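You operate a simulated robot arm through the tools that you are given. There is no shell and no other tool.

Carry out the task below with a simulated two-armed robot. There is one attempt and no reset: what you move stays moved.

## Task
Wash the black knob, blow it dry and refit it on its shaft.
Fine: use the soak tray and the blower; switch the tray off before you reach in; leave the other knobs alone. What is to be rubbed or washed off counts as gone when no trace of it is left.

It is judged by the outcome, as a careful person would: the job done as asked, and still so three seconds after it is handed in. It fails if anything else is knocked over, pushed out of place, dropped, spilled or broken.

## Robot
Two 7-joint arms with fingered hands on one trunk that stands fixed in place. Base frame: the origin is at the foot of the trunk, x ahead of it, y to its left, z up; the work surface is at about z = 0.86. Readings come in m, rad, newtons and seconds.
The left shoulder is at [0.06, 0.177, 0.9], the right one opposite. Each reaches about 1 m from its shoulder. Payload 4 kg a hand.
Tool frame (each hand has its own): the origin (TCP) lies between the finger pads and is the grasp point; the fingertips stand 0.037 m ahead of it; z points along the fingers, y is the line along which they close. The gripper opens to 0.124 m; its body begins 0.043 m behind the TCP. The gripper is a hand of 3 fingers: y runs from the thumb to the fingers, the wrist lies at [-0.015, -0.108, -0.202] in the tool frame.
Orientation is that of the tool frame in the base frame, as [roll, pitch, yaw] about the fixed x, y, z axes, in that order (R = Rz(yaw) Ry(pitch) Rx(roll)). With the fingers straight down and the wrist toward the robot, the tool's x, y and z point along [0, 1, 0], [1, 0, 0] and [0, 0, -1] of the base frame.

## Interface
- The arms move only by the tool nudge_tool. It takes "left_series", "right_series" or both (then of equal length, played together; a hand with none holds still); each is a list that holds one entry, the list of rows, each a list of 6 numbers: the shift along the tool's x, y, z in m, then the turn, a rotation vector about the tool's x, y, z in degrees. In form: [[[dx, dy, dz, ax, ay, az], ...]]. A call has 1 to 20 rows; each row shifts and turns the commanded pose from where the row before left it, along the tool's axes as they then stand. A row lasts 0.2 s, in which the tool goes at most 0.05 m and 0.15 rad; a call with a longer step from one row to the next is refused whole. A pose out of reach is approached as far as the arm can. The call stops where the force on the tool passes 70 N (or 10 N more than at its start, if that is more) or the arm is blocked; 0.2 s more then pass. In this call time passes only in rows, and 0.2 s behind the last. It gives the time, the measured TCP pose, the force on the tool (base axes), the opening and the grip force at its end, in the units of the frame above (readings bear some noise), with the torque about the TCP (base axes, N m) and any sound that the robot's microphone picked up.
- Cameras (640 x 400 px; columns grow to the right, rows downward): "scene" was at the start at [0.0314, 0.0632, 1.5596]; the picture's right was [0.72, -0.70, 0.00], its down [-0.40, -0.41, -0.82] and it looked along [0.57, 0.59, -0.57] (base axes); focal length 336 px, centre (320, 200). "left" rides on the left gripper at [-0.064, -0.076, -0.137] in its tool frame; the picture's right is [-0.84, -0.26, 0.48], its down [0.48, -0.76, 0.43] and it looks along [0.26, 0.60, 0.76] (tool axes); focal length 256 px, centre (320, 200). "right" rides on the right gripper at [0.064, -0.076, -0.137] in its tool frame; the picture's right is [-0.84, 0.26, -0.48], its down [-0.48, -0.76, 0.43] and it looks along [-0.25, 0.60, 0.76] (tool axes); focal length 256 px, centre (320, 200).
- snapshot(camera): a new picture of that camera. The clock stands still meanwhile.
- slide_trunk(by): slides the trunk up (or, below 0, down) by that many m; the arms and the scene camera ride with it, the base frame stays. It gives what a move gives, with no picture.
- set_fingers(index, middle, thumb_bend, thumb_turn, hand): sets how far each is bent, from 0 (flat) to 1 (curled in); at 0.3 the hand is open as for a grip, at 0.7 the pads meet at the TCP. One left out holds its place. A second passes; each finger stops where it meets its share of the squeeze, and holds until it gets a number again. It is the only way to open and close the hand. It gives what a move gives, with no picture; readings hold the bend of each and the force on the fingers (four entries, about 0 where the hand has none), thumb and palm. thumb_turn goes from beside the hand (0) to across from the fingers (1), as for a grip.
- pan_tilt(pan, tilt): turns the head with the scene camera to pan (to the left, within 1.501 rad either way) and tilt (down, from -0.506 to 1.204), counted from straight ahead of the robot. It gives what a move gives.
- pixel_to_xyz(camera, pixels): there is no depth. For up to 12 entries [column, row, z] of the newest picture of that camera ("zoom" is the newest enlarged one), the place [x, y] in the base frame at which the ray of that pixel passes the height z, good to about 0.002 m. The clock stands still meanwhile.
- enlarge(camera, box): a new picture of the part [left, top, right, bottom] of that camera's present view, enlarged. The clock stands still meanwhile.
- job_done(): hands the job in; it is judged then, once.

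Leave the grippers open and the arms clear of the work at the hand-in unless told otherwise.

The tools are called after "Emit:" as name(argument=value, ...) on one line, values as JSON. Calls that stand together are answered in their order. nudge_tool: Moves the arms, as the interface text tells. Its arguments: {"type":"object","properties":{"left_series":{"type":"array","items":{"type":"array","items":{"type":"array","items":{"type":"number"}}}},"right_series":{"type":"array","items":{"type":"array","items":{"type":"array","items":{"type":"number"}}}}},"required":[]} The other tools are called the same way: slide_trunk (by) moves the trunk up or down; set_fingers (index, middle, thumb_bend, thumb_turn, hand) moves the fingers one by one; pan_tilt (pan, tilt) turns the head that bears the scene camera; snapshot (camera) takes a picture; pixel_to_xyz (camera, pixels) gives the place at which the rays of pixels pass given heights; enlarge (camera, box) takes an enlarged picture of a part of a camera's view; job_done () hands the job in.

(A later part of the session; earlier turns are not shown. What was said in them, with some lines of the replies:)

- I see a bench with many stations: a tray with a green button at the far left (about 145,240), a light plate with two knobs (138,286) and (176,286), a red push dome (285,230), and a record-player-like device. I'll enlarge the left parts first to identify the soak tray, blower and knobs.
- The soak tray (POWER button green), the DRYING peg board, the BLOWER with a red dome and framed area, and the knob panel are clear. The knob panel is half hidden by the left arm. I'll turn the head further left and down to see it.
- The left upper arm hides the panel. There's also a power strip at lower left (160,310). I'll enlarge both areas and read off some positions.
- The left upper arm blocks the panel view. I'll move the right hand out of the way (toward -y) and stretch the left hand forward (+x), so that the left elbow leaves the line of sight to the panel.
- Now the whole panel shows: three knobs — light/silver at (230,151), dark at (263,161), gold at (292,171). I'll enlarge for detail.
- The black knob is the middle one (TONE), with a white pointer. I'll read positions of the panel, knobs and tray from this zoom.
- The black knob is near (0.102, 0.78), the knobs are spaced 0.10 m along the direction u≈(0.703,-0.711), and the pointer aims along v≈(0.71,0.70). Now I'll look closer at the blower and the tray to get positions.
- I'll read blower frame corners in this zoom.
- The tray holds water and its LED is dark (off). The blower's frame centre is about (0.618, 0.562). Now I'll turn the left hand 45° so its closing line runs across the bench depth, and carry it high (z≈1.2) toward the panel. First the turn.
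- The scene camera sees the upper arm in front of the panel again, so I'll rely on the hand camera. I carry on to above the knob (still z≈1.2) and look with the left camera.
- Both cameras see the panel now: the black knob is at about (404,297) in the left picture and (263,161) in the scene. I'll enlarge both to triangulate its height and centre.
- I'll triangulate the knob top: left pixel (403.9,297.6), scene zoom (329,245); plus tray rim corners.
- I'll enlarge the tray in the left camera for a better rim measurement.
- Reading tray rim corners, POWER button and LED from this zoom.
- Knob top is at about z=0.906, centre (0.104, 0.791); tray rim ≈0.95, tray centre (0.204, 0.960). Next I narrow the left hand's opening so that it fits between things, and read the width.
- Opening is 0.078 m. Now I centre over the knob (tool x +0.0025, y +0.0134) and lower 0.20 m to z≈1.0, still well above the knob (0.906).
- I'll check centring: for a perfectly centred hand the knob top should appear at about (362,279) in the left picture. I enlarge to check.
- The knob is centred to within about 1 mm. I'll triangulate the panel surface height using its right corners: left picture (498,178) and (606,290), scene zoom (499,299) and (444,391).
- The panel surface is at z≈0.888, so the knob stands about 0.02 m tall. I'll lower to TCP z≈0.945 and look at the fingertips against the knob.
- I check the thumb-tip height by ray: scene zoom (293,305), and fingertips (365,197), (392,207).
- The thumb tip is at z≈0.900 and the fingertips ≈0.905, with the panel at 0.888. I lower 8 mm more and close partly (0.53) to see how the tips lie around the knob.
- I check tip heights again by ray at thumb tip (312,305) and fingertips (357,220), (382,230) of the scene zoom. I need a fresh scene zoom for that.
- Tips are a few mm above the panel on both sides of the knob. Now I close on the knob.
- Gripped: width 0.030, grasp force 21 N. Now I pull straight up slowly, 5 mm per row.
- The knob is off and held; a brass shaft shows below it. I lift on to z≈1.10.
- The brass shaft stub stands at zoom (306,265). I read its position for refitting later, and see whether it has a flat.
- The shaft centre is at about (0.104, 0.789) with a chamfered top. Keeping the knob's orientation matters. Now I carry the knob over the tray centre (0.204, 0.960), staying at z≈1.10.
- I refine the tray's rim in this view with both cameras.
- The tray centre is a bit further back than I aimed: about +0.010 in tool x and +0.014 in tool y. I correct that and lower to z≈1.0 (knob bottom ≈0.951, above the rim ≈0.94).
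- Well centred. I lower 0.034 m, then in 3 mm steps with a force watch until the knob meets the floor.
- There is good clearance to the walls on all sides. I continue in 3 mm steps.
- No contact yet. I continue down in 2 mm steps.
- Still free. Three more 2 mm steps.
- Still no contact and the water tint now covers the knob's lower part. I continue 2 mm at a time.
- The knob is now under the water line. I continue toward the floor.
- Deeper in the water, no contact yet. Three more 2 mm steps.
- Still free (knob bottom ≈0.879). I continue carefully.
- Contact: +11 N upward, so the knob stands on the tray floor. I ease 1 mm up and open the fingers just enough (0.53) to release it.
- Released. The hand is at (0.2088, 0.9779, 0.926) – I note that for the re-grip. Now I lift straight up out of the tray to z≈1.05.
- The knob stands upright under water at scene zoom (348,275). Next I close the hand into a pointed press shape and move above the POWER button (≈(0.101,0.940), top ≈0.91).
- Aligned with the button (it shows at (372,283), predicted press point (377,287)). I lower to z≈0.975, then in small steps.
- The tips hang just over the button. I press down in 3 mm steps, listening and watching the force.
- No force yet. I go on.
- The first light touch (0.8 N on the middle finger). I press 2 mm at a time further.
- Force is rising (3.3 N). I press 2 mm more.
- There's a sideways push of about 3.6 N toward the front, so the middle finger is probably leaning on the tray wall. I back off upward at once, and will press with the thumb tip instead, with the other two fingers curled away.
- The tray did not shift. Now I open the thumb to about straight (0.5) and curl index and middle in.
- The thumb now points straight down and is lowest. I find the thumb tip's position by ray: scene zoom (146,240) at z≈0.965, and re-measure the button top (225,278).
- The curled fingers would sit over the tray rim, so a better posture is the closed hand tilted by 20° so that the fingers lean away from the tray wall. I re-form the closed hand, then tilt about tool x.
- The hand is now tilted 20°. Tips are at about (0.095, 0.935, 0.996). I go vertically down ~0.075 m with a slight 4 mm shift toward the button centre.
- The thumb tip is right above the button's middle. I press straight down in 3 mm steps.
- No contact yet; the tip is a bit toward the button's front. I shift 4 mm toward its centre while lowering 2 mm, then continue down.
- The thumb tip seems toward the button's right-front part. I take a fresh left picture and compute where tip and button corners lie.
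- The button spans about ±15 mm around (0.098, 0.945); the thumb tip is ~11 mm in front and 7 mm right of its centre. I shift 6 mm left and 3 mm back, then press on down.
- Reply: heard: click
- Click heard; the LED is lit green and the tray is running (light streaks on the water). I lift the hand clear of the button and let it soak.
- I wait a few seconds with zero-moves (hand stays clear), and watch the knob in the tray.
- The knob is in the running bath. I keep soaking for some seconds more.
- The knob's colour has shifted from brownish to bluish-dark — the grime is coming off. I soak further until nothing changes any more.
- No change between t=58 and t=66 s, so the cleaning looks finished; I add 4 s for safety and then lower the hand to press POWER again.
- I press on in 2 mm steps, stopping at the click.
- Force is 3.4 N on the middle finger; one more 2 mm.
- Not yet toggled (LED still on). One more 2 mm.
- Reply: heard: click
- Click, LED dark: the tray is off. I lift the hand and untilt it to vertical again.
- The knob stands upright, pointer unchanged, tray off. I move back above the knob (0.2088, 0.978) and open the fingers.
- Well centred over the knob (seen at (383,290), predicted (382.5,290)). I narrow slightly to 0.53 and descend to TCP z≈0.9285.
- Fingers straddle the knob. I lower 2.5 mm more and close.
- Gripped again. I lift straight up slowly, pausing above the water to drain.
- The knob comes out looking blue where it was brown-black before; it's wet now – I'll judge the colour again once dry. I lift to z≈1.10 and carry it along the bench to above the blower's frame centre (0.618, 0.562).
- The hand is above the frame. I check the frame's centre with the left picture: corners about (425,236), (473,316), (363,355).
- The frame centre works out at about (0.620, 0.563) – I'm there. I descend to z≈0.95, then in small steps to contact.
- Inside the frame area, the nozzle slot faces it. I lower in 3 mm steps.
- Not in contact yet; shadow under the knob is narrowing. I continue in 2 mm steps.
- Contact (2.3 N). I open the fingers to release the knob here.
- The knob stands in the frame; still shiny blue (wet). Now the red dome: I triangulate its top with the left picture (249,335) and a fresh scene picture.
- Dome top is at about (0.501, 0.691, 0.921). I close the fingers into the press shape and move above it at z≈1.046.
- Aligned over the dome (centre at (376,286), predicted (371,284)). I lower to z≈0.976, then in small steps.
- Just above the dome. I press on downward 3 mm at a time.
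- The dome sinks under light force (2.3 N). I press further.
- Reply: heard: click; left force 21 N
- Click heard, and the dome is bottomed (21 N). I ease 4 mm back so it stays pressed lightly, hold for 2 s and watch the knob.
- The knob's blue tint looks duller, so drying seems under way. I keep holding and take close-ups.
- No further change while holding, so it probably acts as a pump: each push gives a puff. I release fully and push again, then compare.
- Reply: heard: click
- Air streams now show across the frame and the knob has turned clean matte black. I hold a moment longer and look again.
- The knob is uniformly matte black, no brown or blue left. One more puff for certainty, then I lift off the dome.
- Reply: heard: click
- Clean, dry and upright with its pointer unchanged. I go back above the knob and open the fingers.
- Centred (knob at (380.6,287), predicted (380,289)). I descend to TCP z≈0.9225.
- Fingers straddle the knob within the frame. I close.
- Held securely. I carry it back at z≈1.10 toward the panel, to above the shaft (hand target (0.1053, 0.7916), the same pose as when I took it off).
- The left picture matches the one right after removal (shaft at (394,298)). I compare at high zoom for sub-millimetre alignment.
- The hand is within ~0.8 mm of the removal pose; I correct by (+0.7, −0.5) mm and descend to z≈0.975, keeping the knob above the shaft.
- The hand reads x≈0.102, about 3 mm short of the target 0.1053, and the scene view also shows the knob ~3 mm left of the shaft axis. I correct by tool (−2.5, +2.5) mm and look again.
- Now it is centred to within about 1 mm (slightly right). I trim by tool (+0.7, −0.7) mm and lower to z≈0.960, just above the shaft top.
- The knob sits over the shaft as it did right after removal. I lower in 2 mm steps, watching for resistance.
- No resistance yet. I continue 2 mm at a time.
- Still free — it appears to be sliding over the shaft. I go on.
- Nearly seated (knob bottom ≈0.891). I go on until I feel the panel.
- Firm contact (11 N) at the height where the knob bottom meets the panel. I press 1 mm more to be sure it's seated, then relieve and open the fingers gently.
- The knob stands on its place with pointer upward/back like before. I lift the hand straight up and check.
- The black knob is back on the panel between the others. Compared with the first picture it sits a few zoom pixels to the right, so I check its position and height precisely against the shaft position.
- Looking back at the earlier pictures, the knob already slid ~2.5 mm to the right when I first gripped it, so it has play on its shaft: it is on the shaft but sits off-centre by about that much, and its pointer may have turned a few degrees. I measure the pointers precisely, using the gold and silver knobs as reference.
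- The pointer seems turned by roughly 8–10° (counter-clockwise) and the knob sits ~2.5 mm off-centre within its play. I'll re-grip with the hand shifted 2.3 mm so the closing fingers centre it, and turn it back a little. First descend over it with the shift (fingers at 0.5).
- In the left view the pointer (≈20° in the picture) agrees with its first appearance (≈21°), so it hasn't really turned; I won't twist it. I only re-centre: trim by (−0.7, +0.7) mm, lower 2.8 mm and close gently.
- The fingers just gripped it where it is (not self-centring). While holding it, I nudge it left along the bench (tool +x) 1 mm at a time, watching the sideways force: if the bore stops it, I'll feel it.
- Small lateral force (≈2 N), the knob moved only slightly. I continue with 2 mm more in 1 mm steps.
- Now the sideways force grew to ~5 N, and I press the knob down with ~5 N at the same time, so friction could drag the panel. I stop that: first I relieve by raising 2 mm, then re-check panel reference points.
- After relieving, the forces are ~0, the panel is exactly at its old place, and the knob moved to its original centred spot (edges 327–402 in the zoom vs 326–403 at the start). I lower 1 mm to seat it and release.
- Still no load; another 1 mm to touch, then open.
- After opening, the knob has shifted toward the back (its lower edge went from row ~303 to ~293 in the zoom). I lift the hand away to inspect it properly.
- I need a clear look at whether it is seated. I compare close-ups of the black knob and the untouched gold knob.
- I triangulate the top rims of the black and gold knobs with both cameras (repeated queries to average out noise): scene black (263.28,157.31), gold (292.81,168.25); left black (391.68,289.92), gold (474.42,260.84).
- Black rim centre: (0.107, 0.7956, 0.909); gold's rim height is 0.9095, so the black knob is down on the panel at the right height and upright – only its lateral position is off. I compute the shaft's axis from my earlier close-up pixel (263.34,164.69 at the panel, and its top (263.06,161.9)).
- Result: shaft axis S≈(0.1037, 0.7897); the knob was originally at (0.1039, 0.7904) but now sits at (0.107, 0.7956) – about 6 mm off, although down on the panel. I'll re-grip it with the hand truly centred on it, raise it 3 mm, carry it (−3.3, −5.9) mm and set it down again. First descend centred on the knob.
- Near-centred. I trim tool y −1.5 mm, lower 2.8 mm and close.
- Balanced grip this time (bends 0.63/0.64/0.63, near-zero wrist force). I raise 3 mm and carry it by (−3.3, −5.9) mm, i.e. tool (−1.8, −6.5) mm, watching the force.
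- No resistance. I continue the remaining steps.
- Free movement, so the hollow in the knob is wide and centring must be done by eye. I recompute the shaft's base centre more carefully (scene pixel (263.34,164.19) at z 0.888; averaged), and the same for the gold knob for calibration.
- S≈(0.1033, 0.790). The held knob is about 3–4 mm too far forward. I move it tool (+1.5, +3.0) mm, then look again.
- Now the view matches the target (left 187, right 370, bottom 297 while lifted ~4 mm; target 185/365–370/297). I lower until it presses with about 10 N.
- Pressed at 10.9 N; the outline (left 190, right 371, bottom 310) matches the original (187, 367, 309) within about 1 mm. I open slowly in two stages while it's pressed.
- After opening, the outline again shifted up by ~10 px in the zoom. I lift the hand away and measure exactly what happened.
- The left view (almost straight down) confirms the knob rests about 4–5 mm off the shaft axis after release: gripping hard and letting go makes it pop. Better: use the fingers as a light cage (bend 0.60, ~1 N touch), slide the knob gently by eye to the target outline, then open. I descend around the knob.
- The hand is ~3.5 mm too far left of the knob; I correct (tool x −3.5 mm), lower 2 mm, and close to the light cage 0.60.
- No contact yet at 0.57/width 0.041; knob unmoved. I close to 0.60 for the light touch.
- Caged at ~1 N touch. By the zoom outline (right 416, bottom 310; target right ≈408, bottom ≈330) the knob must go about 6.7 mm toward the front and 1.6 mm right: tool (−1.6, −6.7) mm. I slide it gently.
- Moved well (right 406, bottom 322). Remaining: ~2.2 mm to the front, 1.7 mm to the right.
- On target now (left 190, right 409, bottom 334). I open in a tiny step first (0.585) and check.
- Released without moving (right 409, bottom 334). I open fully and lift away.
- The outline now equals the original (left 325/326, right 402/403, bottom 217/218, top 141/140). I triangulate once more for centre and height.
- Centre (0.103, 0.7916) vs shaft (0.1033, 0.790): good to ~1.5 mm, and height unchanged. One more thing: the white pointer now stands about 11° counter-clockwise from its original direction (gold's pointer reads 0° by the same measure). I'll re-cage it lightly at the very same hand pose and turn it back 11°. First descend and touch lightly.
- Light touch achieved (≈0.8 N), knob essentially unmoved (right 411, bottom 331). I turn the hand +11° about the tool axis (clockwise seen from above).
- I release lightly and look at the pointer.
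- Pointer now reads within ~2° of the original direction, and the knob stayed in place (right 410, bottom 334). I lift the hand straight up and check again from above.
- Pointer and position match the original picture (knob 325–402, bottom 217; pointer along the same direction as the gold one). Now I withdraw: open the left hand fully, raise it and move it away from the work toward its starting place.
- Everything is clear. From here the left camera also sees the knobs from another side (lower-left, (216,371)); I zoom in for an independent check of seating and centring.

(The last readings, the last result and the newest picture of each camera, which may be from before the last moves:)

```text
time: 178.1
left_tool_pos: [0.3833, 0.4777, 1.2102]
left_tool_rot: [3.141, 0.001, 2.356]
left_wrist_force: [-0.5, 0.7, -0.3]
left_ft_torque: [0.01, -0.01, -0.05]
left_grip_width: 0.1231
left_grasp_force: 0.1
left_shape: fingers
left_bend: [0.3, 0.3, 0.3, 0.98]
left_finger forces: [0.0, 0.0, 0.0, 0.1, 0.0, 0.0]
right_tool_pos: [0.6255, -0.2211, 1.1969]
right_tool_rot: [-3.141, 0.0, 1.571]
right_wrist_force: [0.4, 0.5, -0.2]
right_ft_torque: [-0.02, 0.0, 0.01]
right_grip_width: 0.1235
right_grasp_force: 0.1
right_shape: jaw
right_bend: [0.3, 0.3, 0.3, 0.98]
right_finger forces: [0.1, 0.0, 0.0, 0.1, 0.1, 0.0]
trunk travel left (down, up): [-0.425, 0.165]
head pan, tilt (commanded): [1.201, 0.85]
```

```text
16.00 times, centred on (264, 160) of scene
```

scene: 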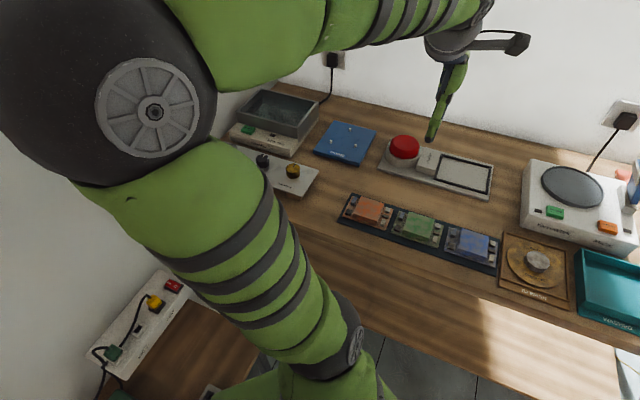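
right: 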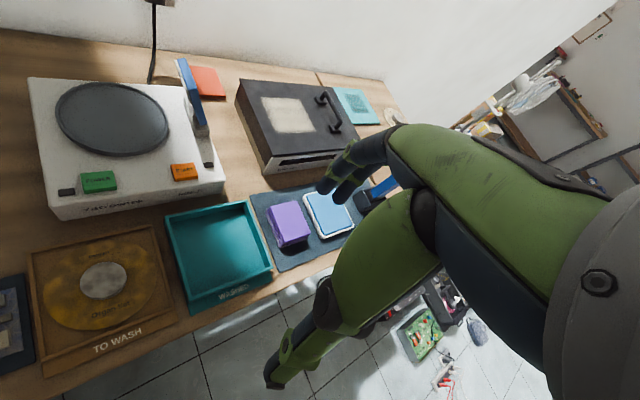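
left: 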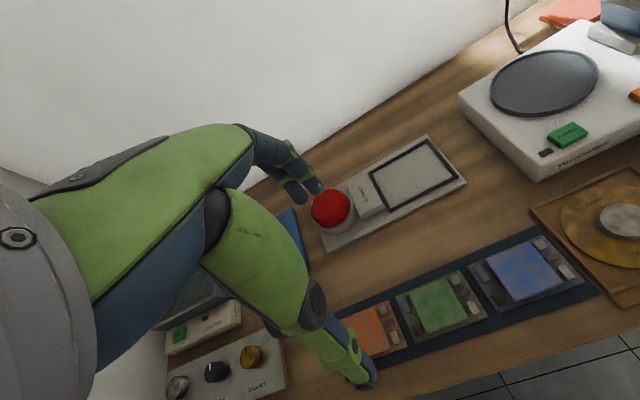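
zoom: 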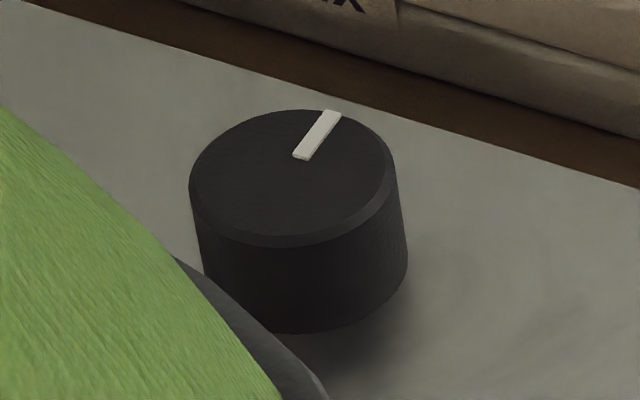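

In this side view the black knob's shadow looks more detached than the others', so it may stand a few millimetres proud. I measure black and gold tops with this well-separated camera pair.

Emit:
enlarge(camera="left", box=[230, 340, 275, 380])

Emit:
pixel_to_xyz(camera="left", pixels=[[211.35, 372.45, 0.9], [211.35, 372.45, 0.9], [211.35, 372.45, 0.9], [211.35, 372.45, 0.91], [211.35, 372.45, 0.91], [211.35, 372.45, 0.91], [211.35, 372.45, 0.92], [211.35, 372.45, 0.92], [211.35, 372.45, 0.92]])

Emit:
pixel_to_xyz(camera="scene", pixels=[[262.22, 158.72, 0.9], [262.22, 158.72, 0.9], [262.22, 158.72, 0.91], [262.22, 158.72, 0.91], [262.22, 158.72, 0.92], [262.22, 158.72, 0.92], [292.81, 168.25, 0.9], [292.81, 168.25, 0.9], [292.81, 168.25, 0.91], [292.81, 168.25, 0.91], [292.81, 168.25, 0.92], [292.81, 168.25, 0.92]])

```text
10.00 times, centred on (252, 360) of left
```

zoom: 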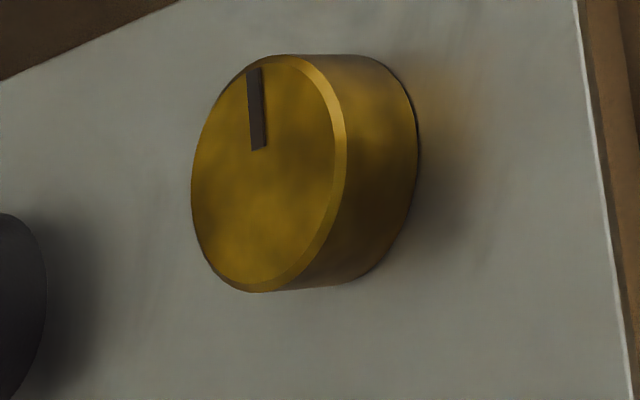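

```text
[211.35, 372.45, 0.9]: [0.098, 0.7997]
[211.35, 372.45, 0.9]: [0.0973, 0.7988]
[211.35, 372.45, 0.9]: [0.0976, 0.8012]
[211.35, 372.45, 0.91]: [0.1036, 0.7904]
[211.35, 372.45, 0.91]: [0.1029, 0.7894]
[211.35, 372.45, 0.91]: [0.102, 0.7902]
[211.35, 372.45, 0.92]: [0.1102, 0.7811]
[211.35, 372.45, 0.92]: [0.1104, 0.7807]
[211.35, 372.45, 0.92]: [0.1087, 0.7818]
```

```text
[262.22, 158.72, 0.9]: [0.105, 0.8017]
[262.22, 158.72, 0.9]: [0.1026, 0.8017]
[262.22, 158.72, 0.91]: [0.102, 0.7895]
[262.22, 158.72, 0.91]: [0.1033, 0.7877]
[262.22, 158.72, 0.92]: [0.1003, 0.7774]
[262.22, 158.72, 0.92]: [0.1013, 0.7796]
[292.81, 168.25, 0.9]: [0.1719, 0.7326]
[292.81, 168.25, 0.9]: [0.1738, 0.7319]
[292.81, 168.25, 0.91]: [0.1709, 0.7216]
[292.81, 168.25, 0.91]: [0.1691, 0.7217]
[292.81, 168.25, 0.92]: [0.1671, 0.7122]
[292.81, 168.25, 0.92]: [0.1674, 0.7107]
```

Emit:
pixel_to_xyz(camera="left", pixels=[[246.9, 357.35, 0.9], [246.9, 357.35, 0.9], [246.9, 357.35, 0.9], [246.9, 357.35, 0.91], [246.9, 357.35, 0.91], [246.9, 357.35, 0.91], [246.9, 357.35, 0.92], [246.9, 357.35, 0.92], [246.9, 357.35, 0.92]])

Emit:
enlarge(camera="left", box=[160, 355, 205, 395])

Emit:
enlarge(camera="scene", box=[240, 140, 300, 190])

```text
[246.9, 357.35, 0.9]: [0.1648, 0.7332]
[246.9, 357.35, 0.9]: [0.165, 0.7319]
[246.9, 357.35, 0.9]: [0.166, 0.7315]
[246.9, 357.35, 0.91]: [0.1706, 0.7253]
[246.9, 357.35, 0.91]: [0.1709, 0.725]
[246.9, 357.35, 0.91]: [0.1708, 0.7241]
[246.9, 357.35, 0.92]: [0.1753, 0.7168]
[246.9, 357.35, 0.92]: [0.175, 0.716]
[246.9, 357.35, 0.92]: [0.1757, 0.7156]
```

```text
10.00 times, centred on (182, 375) of left
```

zoom: 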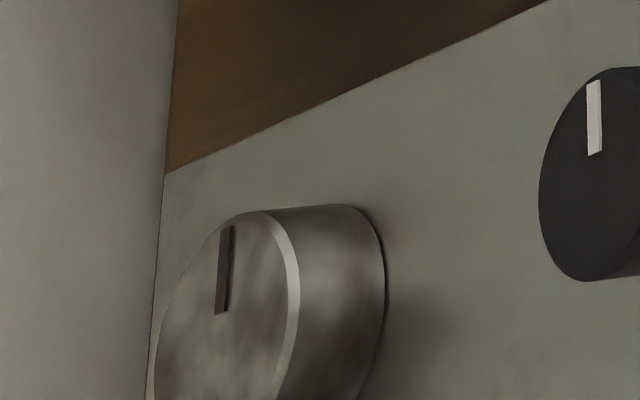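

```text
8.00 times, centred on (270, 165) of scene
```

zoom: 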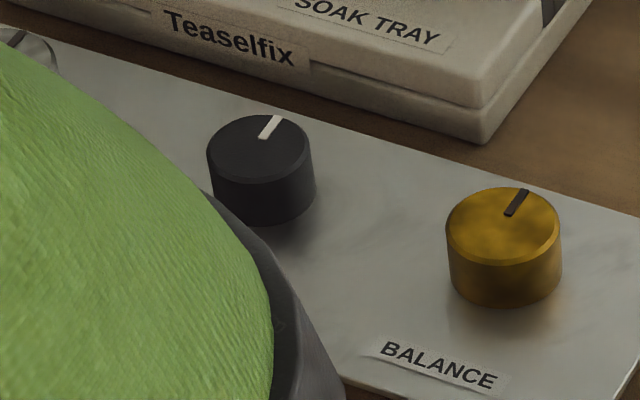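

Black top centre: (0.1027, 0.7912, 0.908) from two well-separated views; shaft axis (0.1033, 0.790) – centred to ~1.3 mm, and the height agrees with the original and with the gold knob. A last overall check of tray, blower and bench before handing in.

Emit:
enlarge(camera="scene", box=[200, 80, 340, 200])

Emit:
enlarge(camera="scene", box=[310, 100, 520, 260])

```text
3.33 times, centred on (270, 140) of scene
```

zoom: 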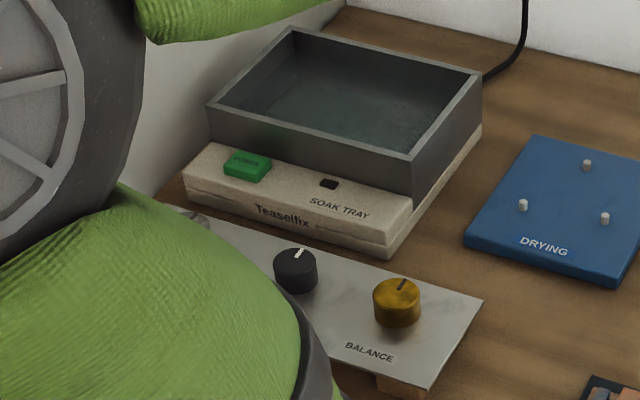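

```text
2.50 times, centred on (415, 180) of scene
```

zoom: 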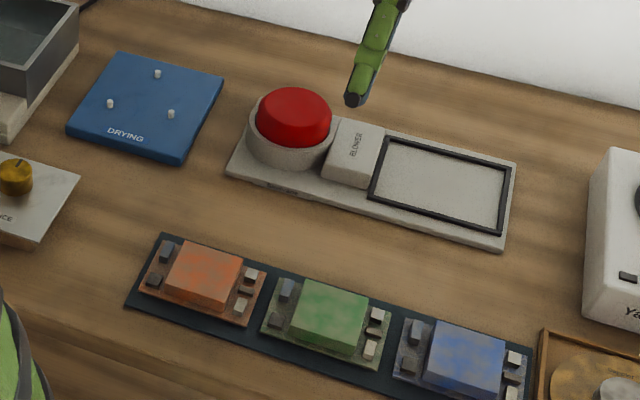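

I do one last numeric check on seating: the base-circle centres seen from the side view (black (218.95,371.8), gold (254.05,356.9)) should pass through the knob axes at the panel height 0.888.

Emit:
pixel_to_xyz(camera="left", pixels=[[218.95, 371.8, 0.88], [218.95, 371.8, 0.88], [218.95, 371.8, 0.888], [218.95, 371.8, 0.888], [218.95, 371.8, 0.896], [218.95, 371.8, 0.896], [254.05, 356.9, 0.88], [254.05, 356.9, 0.88], [254.05, 356.9, 0.888], [254.05, 356.9, 0.888], [254.05, 356.9, 0.896], [254.05, 356.9, 0.896]])

```text
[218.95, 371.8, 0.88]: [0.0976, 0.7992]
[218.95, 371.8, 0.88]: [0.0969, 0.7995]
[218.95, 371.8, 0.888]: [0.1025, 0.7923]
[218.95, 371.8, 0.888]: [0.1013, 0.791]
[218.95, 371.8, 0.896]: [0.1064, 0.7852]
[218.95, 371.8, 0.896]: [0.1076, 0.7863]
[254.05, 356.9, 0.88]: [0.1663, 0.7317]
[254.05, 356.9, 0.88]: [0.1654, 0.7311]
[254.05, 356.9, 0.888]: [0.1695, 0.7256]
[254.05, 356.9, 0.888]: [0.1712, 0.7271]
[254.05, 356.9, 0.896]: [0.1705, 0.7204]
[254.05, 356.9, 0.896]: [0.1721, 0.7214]
```

The black knob's base passes through its axis at z≈0.889, the same as the gold knob. So it sits on the panel, upright and centred on its shaft, washed and dry. The soak tray is off, nothing else has moved, and the hands are open and clear. I hand in.

Emit:
job_done()

```text
The job is handed in.
```

I washed the black TONE knob in the soak tray, blew it dry and put it back on its shaft, then handed the job in. I haven't been told how it was judged.

- **Wash:** It soaked with the tray running for about 27 seconds. I switched the tray off (click heard, light out) before reaching in. No brown was left afterwards.
- **Dry:** It took three pushes of the blower's red dome. The wet blue sheen was gone after the second, leaving an even matte black.
- **Refit:** It sits down on the panel at the same height as the gold knob. By camera measurement it is within about 1.5 mm of the shaft's centre, and its pointer is within about 2° of the gold knob's direction.

The knob is loose on its shaft: I could slide it several millimetres sideways with a light touch. My first tries left it off-centre by up to 6 mm and turned by about 11°, so I slid and turned it back. I checked its position by camera only and did not press it down again after the last adjustment.

On my first try at the POWER button a finger leaned on the tray's wall, but the tray did not move. While I was re-centring the knob, the panel seemed to shift by about half a millimetre in the picture. It looked back in place when I eased off. I did not touch the other two knobs, and nothing else was knocked or spilled that I could see. Both hands were left open and clear of the work.
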